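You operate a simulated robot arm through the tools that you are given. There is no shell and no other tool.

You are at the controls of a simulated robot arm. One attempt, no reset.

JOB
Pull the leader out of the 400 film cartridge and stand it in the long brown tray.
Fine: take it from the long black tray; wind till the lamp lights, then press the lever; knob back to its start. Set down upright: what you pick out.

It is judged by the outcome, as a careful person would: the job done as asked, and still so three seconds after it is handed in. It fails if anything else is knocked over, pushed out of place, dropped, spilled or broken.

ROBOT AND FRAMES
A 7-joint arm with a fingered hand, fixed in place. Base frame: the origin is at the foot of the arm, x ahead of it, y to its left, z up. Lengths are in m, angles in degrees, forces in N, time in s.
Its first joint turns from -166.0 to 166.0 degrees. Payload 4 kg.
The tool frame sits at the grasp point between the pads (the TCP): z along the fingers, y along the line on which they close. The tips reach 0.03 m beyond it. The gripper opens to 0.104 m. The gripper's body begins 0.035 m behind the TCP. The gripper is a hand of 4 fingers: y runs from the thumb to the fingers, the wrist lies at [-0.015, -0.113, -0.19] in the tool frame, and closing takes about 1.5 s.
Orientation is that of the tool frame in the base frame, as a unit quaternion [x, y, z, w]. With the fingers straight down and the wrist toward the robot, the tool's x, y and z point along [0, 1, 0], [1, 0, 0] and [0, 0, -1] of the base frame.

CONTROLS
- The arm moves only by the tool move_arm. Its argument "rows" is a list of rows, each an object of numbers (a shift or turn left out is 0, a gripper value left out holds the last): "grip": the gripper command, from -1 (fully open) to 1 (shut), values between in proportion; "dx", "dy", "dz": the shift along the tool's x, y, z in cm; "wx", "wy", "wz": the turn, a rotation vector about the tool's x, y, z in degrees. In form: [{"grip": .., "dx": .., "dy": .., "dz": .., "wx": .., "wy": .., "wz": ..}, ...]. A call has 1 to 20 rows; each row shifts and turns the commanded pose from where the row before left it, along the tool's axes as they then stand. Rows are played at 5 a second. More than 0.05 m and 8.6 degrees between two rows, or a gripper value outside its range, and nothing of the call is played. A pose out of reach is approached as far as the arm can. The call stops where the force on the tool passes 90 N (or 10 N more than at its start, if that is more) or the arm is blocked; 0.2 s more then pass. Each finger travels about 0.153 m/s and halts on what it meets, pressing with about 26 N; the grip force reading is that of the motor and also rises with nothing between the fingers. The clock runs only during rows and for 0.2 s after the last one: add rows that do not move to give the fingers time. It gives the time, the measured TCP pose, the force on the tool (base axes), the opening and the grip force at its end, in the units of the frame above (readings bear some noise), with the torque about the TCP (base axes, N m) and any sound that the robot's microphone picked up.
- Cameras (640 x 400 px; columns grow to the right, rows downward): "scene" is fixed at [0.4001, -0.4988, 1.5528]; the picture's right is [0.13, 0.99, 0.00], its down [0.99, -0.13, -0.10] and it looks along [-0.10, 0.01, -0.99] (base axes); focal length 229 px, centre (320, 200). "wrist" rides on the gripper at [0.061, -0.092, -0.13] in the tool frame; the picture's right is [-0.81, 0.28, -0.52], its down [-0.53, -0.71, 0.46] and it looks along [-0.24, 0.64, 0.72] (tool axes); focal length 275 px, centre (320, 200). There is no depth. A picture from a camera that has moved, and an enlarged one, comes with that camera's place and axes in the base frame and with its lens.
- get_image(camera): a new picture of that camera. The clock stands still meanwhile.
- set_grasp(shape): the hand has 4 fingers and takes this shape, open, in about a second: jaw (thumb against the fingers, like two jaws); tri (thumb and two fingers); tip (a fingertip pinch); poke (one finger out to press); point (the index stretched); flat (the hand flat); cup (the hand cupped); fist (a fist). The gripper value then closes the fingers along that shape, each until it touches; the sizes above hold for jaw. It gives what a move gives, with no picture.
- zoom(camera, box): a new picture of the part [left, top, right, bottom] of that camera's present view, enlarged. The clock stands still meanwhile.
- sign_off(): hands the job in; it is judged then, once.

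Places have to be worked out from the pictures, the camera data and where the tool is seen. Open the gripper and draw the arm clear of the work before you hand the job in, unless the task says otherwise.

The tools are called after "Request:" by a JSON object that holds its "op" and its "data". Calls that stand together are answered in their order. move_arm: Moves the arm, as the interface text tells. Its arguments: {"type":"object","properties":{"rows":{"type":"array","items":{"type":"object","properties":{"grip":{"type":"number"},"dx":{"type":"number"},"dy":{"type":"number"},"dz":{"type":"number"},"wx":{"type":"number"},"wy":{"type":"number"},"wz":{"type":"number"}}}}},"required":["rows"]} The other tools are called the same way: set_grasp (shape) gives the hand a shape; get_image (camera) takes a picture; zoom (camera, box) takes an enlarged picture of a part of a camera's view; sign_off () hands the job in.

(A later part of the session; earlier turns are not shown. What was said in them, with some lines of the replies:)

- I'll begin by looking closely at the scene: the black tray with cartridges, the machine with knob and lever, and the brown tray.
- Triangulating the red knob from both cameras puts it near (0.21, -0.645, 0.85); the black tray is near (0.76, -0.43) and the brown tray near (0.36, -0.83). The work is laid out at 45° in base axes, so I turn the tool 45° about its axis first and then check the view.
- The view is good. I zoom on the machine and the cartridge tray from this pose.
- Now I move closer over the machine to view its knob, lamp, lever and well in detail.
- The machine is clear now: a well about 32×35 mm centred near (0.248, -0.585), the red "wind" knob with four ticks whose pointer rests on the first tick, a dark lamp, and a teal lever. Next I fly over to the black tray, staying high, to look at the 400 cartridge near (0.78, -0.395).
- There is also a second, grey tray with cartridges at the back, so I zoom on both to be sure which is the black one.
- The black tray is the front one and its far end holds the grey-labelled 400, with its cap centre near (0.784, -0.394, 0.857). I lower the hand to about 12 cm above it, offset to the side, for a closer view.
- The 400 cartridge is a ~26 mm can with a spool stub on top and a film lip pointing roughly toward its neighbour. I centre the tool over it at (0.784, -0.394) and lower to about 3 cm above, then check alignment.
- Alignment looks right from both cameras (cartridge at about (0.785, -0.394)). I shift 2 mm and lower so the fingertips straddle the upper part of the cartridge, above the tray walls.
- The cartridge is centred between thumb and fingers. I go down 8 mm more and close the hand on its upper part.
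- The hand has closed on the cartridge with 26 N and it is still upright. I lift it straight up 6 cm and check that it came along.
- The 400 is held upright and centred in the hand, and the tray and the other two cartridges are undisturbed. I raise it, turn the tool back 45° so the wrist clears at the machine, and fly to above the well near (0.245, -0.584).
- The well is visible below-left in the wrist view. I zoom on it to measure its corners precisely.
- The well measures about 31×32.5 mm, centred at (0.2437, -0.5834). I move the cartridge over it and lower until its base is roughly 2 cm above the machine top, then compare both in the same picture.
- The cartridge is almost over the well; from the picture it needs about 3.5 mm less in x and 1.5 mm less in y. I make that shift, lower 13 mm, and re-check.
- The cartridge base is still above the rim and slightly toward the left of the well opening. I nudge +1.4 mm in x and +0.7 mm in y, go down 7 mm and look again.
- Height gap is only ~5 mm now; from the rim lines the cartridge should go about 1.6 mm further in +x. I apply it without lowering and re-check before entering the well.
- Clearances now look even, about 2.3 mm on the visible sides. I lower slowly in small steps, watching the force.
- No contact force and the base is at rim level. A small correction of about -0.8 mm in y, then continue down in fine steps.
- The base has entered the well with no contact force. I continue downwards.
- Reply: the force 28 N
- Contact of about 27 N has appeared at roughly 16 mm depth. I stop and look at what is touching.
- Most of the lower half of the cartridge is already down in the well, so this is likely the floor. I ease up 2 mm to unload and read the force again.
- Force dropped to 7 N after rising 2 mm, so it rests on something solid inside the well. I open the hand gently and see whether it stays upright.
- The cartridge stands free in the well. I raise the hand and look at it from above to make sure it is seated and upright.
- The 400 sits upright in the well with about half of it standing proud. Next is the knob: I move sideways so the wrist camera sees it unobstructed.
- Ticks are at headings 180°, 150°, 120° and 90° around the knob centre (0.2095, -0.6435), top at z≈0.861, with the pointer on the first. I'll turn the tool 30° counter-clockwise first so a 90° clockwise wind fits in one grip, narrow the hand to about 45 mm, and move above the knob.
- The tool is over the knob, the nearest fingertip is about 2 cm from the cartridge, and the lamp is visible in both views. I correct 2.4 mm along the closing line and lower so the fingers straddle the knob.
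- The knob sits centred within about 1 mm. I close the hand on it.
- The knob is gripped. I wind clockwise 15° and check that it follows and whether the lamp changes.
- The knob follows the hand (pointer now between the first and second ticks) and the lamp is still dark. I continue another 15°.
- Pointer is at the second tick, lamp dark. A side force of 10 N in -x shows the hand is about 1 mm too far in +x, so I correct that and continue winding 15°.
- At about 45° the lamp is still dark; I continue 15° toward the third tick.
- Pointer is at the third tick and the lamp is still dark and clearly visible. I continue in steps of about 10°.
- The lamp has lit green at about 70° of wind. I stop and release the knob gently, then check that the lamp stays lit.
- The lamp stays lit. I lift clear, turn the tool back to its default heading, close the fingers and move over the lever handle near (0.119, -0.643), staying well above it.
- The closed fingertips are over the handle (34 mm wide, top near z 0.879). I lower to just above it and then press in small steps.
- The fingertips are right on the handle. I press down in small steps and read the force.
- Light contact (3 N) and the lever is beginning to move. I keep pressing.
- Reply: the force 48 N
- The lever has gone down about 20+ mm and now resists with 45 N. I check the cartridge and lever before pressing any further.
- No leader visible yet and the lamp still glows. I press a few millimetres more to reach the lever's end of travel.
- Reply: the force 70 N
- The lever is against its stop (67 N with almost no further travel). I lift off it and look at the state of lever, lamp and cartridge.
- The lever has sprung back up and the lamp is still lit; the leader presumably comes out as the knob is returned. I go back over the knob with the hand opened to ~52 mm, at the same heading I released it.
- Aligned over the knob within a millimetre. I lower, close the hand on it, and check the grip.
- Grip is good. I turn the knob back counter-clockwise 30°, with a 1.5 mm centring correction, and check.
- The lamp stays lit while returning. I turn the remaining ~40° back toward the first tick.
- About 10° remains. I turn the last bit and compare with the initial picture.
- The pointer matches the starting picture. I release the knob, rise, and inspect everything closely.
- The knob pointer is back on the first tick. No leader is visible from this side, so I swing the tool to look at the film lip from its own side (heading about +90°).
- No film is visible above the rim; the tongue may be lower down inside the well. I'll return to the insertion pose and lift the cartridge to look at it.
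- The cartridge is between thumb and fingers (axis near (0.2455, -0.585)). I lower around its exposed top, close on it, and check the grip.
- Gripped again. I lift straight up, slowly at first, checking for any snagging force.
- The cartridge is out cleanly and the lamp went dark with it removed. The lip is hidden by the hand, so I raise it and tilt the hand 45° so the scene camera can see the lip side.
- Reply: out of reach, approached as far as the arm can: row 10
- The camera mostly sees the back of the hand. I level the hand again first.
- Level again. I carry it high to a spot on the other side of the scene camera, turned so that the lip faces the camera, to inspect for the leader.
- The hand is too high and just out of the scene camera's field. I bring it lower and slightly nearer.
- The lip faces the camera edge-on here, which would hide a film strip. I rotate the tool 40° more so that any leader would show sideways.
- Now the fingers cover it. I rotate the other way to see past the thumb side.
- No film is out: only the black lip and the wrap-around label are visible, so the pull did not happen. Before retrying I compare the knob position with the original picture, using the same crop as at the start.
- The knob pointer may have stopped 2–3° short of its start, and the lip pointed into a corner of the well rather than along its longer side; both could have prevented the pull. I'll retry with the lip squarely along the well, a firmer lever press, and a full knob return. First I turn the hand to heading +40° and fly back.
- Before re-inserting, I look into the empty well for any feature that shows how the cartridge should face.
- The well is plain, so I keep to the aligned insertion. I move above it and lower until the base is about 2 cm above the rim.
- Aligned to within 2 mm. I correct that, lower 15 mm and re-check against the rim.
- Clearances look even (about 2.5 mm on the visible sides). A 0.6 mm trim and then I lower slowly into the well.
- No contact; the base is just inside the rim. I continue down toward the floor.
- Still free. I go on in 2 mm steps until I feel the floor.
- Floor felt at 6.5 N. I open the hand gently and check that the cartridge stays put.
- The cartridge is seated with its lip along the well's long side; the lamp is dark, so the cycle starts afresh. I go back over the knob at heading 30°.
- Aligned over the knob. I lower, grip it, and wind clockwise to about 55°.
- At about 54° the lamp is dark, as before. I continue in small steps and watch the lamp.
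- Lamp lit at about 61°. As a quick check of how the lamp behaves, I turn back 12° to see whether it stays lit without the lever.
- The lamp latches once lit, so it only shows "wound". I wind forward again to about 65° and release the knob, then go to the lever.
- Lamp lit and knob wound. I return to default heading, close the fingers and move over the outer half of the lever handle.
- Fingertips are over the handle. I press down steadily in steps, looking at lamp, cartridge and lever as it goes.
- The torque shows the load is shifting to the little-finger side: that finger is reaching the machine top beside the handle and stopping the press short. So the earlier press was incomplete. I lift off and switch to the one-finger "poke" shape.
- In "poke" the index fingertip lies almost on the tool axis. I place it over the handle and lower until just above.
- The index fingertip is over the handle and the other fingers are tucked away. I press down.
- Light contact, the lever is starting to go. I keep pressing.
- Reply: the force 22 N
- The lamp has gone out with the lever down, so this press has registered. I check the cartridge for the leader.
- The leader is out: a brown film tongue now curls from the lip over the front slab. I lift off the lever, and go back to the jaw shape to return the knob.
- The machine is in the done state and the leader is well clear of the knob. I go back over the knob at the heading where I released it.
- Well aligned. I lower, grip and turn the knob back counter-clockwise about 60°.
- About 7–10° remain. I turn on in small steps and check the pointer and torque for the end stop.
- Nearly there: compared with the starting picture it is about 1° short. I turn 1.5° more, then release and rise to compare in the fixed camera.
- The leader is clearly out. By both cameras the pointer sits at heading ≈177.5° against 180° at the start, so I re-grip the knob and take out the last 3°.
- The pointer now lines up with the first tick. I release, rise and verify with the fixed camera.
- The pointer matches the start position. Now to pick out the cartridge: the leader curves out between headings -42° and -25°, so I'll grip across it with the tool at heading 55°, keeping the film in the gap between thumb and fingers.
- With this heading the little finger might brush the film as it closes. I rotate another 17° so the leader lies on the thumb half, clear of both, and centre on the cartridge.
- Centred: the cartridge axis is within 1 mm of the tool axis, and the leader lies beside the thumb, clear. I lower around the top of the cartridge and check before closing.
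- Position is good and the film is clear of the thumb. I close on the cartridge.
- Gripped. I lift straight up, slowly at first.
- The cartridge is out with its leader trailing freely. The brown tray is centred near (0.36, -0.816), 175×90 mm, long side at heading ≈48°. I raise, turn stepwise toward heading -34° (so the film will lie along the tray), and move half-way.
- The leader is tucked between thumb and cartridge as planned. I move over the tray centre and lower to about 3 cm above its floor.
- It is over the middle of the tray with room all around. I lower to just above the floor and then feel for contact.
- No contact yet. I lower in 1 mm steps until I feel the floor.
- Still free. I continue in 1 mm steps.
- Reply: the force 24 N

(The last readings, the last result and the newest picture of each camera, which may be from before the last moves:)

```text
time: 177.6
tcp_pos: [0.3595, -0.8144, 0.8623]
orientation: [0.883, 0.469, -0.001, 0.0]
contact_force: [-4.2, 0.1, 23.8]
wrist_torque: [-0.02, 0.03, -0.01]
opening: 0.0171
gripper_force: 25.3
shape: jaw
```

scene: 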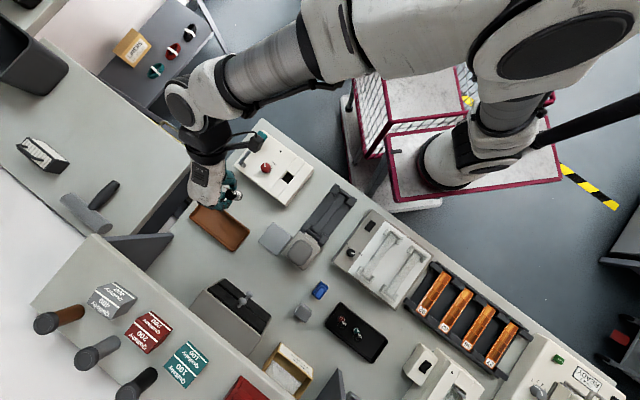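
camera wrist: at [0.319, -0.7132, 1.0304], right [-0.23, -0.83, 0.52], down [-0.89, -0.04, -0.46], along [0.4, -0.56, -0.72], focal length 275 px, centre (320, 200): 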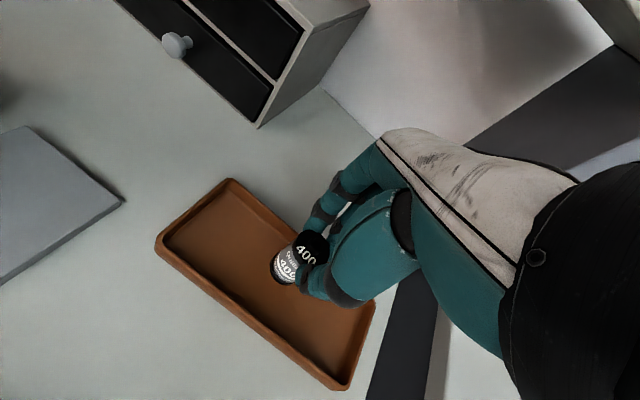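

Floor contact. I ease up 1.5 mm to unload, then open the hand gently.

Request:
{"op": "move_arm", "data": {"rows": [{"dz": -0.1}, {"dz": -0.07}, {"dx": 0}]}}

Request:
{"op": "move_arm", "data": {"rows": [{"grip": 0.8}, {"grip": 0.65}, {"grip": 0.5}, {"grip": 0.4}, {"grip": 0.3}, {"grip": 0.2}, {"grip": 0.1}, {"grip": 0.05}, {"grip": 0.05}]}}

Request:
{"op": "zoom", "data": {"camera": "wrist", "box": [220, 180, 360, 320]}}

Request:
{"op": "zoom", "data": {"camera": "scene", "box": [180, 170, 260, 250]}}

```text
time: 178.4
tcp_pos: [0.3594, -0.8156, 0.8634]
orientation: [0.883, 0.47, -0.001, 0.0]
contact_force: [-1.8, -0.4, 14.9]
wrist_torque: [-0.04, -0.04, -0.01]
opening: 0.0171
gripper_force: 26.2
shape: jaw
```

```text
time: 180.4
tcp_pos: [0.3606, -0.8158, 0.8631]
orientation: [0.883, 0.47, 0.0, 0.0]
contact_force: [0.0, -0.3, -0.1]
wrist_torque: [-0.02, 0.01, 0.0]
opening: 0.0488
gripper_force: 0.1
shape: jaw
```

```text
2.86 times, centred on (290, 250) of wrist
camera zoom: at [0.3185, -0.7128, 0.9938], right [-0.23, -0.83, 0.52], down [-0.89, -0.04, -0.46], along [0.4, -0.56, -0.72], focal length 786 px, centre (406, 57)
```

zoom: 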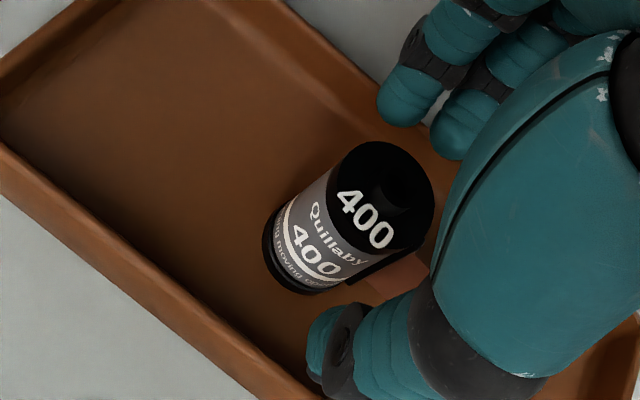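

```text
5.00 times, centred on (220, 210) of scene
camera zoom: at [0.4001, -0.4988, 1.5528], right [0.13, 0.99, 0.0], down [0.99, -0.13, -0.1], along [-0.1, 0.01, -0.99], focal length 1144 px, centre (820, 150)
```

zoom: 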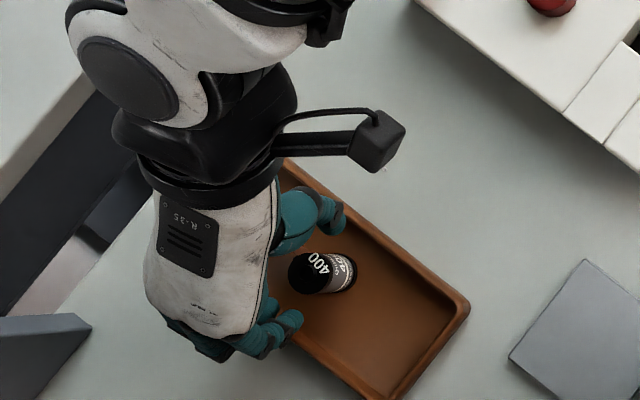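

The cartridge stands upright in the tray, free of the hand. I raise straight up and withdraw toward the robot.

Request:
{"op": "move_arm", "data": {"rows": [{"dz": -0.7}, {"dz": -1.5}, {"dz": -2.5}, {"dz": -3.0}, {"dz": -4.0}, {"dz": -4.0}, {"dy": -3.5}, {"dy": -4.0}, {"dy": -4.0}, {"dy": -4.0, "grip": -1}, {"dx": 0}]}}

Request:
{"op": "get_image", "data": {"camera": "wrist"}}

Request:
{"op": "get_image", "data": {"camera": "scene"}}

Request:
{"op": "zoom", "data": {"camera": "scene", "box": [180, 170, 260, 250]}}

```text
time: 182.8
tcp_pos: [0.2338, -0.7259, 1.0185]
orientation: [0.883, 0.47, 0.0, 0.001]
contact_force: [-0.2, 0.2, -1.0]
wrist_torque: [0.01, 0.01, 0.03]
opening: 0.1035
gripper_force: 0.1
shape: jaw
```

```text
taken
camera wrist: at [0.1908, -0.6241, 1.1495], right [-0.23, -0.83, 0.52], down [-0.89, -0.04, -0.46], along [0.4, -0.56, -0.72], focal length 275 px, centre (320, 200)
```

wrist: 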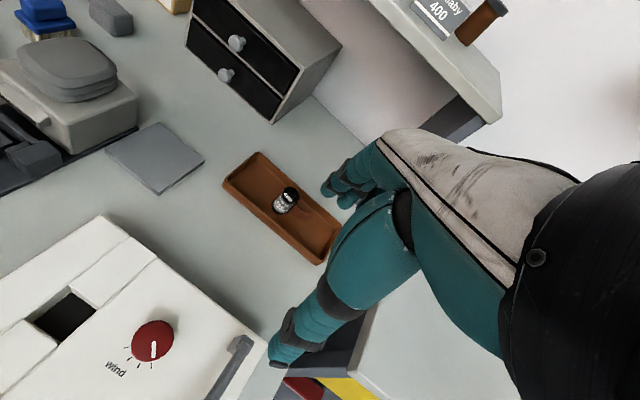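

```text
taken
```

scene: 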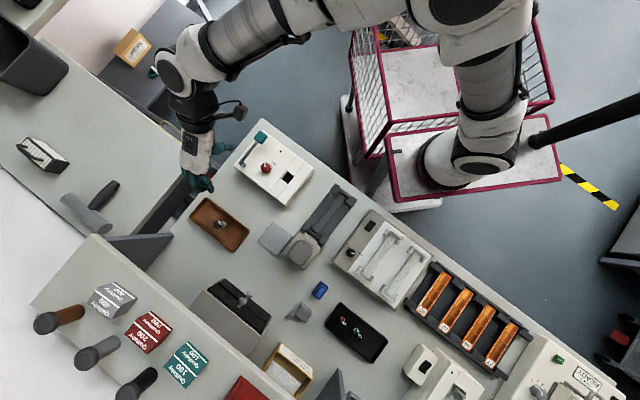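

```text
5.00 times, centred on (220, 210) of scene
camera zoom: at [0.4001, -0.4988, 1.5528], right [0.13, 0.99, 0.0], down [0.99, -0.13, -0.1], along [-0.1, 0.01, -0.99], focal length 1144 px, centre (820, 150)
```

zoom: 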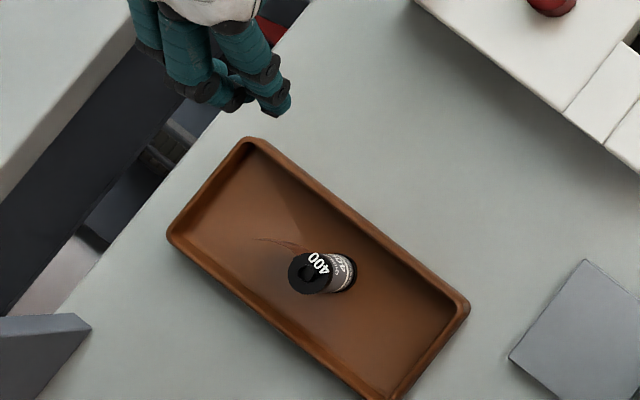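

The cartridge stands upright in the brown tray with its leader out, lying within the tray. I make a last check of the tray, the machine and the black tray.

Request:
{"op": "zoom", "data": {"camera": "wrist", "box": [210, 140, 350, 270]}}

Request:
{"op": "zoom", "data": {"camera": "scene", "box": [225, 120, 325, 220]}}

Request:
{"op": "zoom", "data": {"camera": "scene", "box": [300, 280, 420, 380]}}

```text
3.08 times, centred on (280, 205) of wrist
camera zoom: at [0.1908, -0.6241, 1.1495], right [-0.23, -0.83, 0.52], down [-0.89, -0.04, -0.46], along [0.4, -0.56, -0.72], focal length 847 px, centre (443, 185)
```

zoom: 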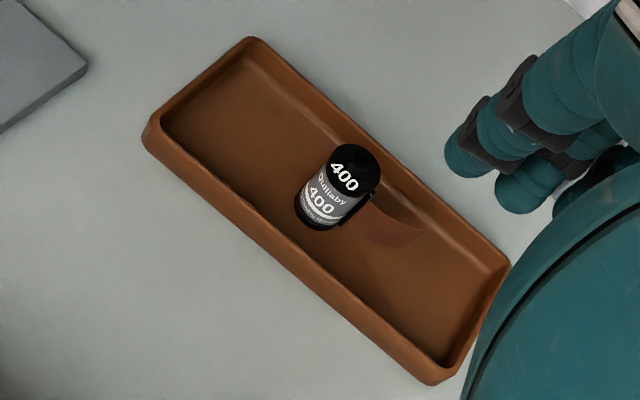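

```text
4.00 times, centred on (275, 170) of scene
camera zoom: at [0.4001, -0.4988, 1.5528], right [0.13, 0.99, 0.0], down [0.99, -0.13, -0.1], along [-0.1, 0.01, -0.99], focal length 915 px, centre (500, 320)
```

zoom: 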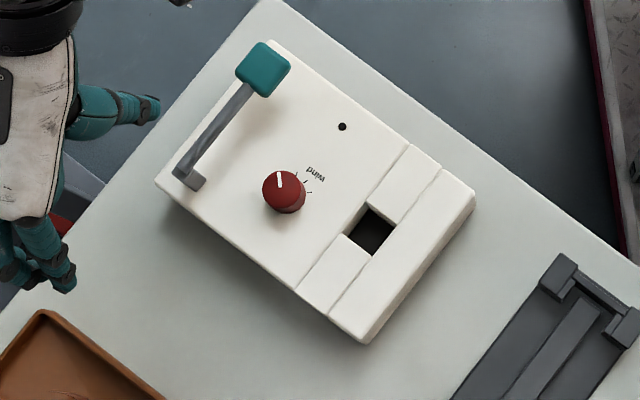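

```text
4.00 times, centred on (360, 330) of scene
camera zoom: at [0.4001, -0.4988, 1.5528], right [0.13, 0.99, 0.0], down [0.99, -0.13, -0.1], along [-0.1, 0.01, -0.99], focal length 915 px, centre (160, -320)
```

zoom: 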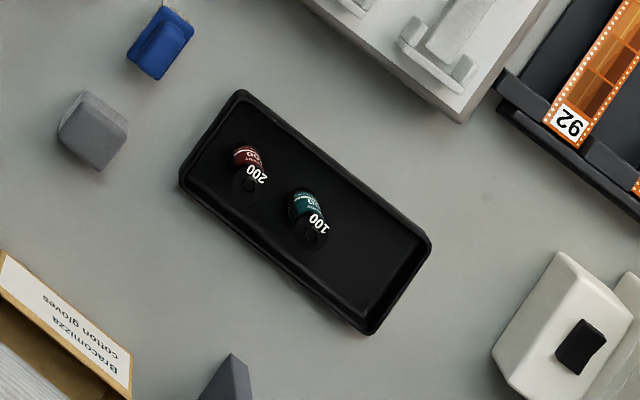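

Everything is in order: knob on its start tick, lever up, the other cartridges and the tray untouched. I raise the arm further clear of the work.

Request:
{"op": "move_arm", "data": {"rows": [{"dz": -3.0}, {"dz": -4.0}, {"dz": -4.0}, {"dz": -3.0}, {"dx": 0}, {"dx": 0}]}}

Request:
{"op": "get_image", "data": {"camera": "scene"}}

```text
time: 184.2
tcp_pos: [0.2325, -0.727, 1.1604]
orientation: [0.883, 0.469, 0.0, 0.0]
contact_force: [0.3, -0.8, 0.3]
wrist_torque: [-0.01, -0.01, -0.01]
opening: 0.1039
gripper_force: 0.0
shape: jaw
```

```text
taken
```

scene: 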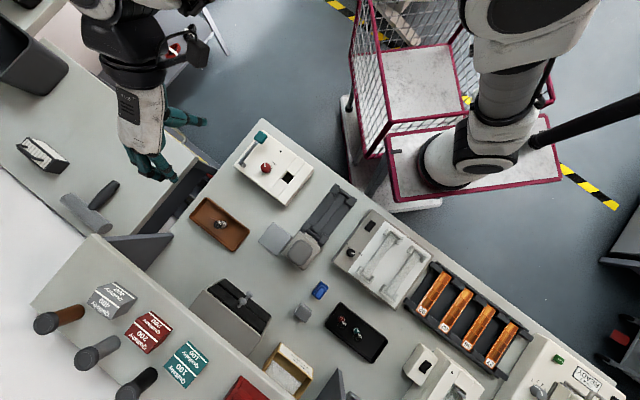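

The hand is open and well clear, and the 400 cartridge stands upright in the brown tray with its leader out. I hand the job in.

Request:
{"op": "sign_off", "data": {}}

```text
The job is handed in.
```

The 400 cartridge from the long black tray now stands upright in the long brown tray with its leader pulled out. I've handed the job in.

- **Machine:** the knob is back on its start tick and the lever is up. The lamp is off and the well is empty.
- **Other items:** in the last pictures the 100 and 200 cartridges were still upright in the black tray, and nothing else looked moved. The arm is open and clear of the work.
- **First try failed:** the leader didn't come out the first time. I had pressed the lever with closed fingers, and one of them probably hit the machine top before the lever was fully down. I put the cartridge back, wound again until the lamp lit and pressed with one finger. That full press brought the leader out.
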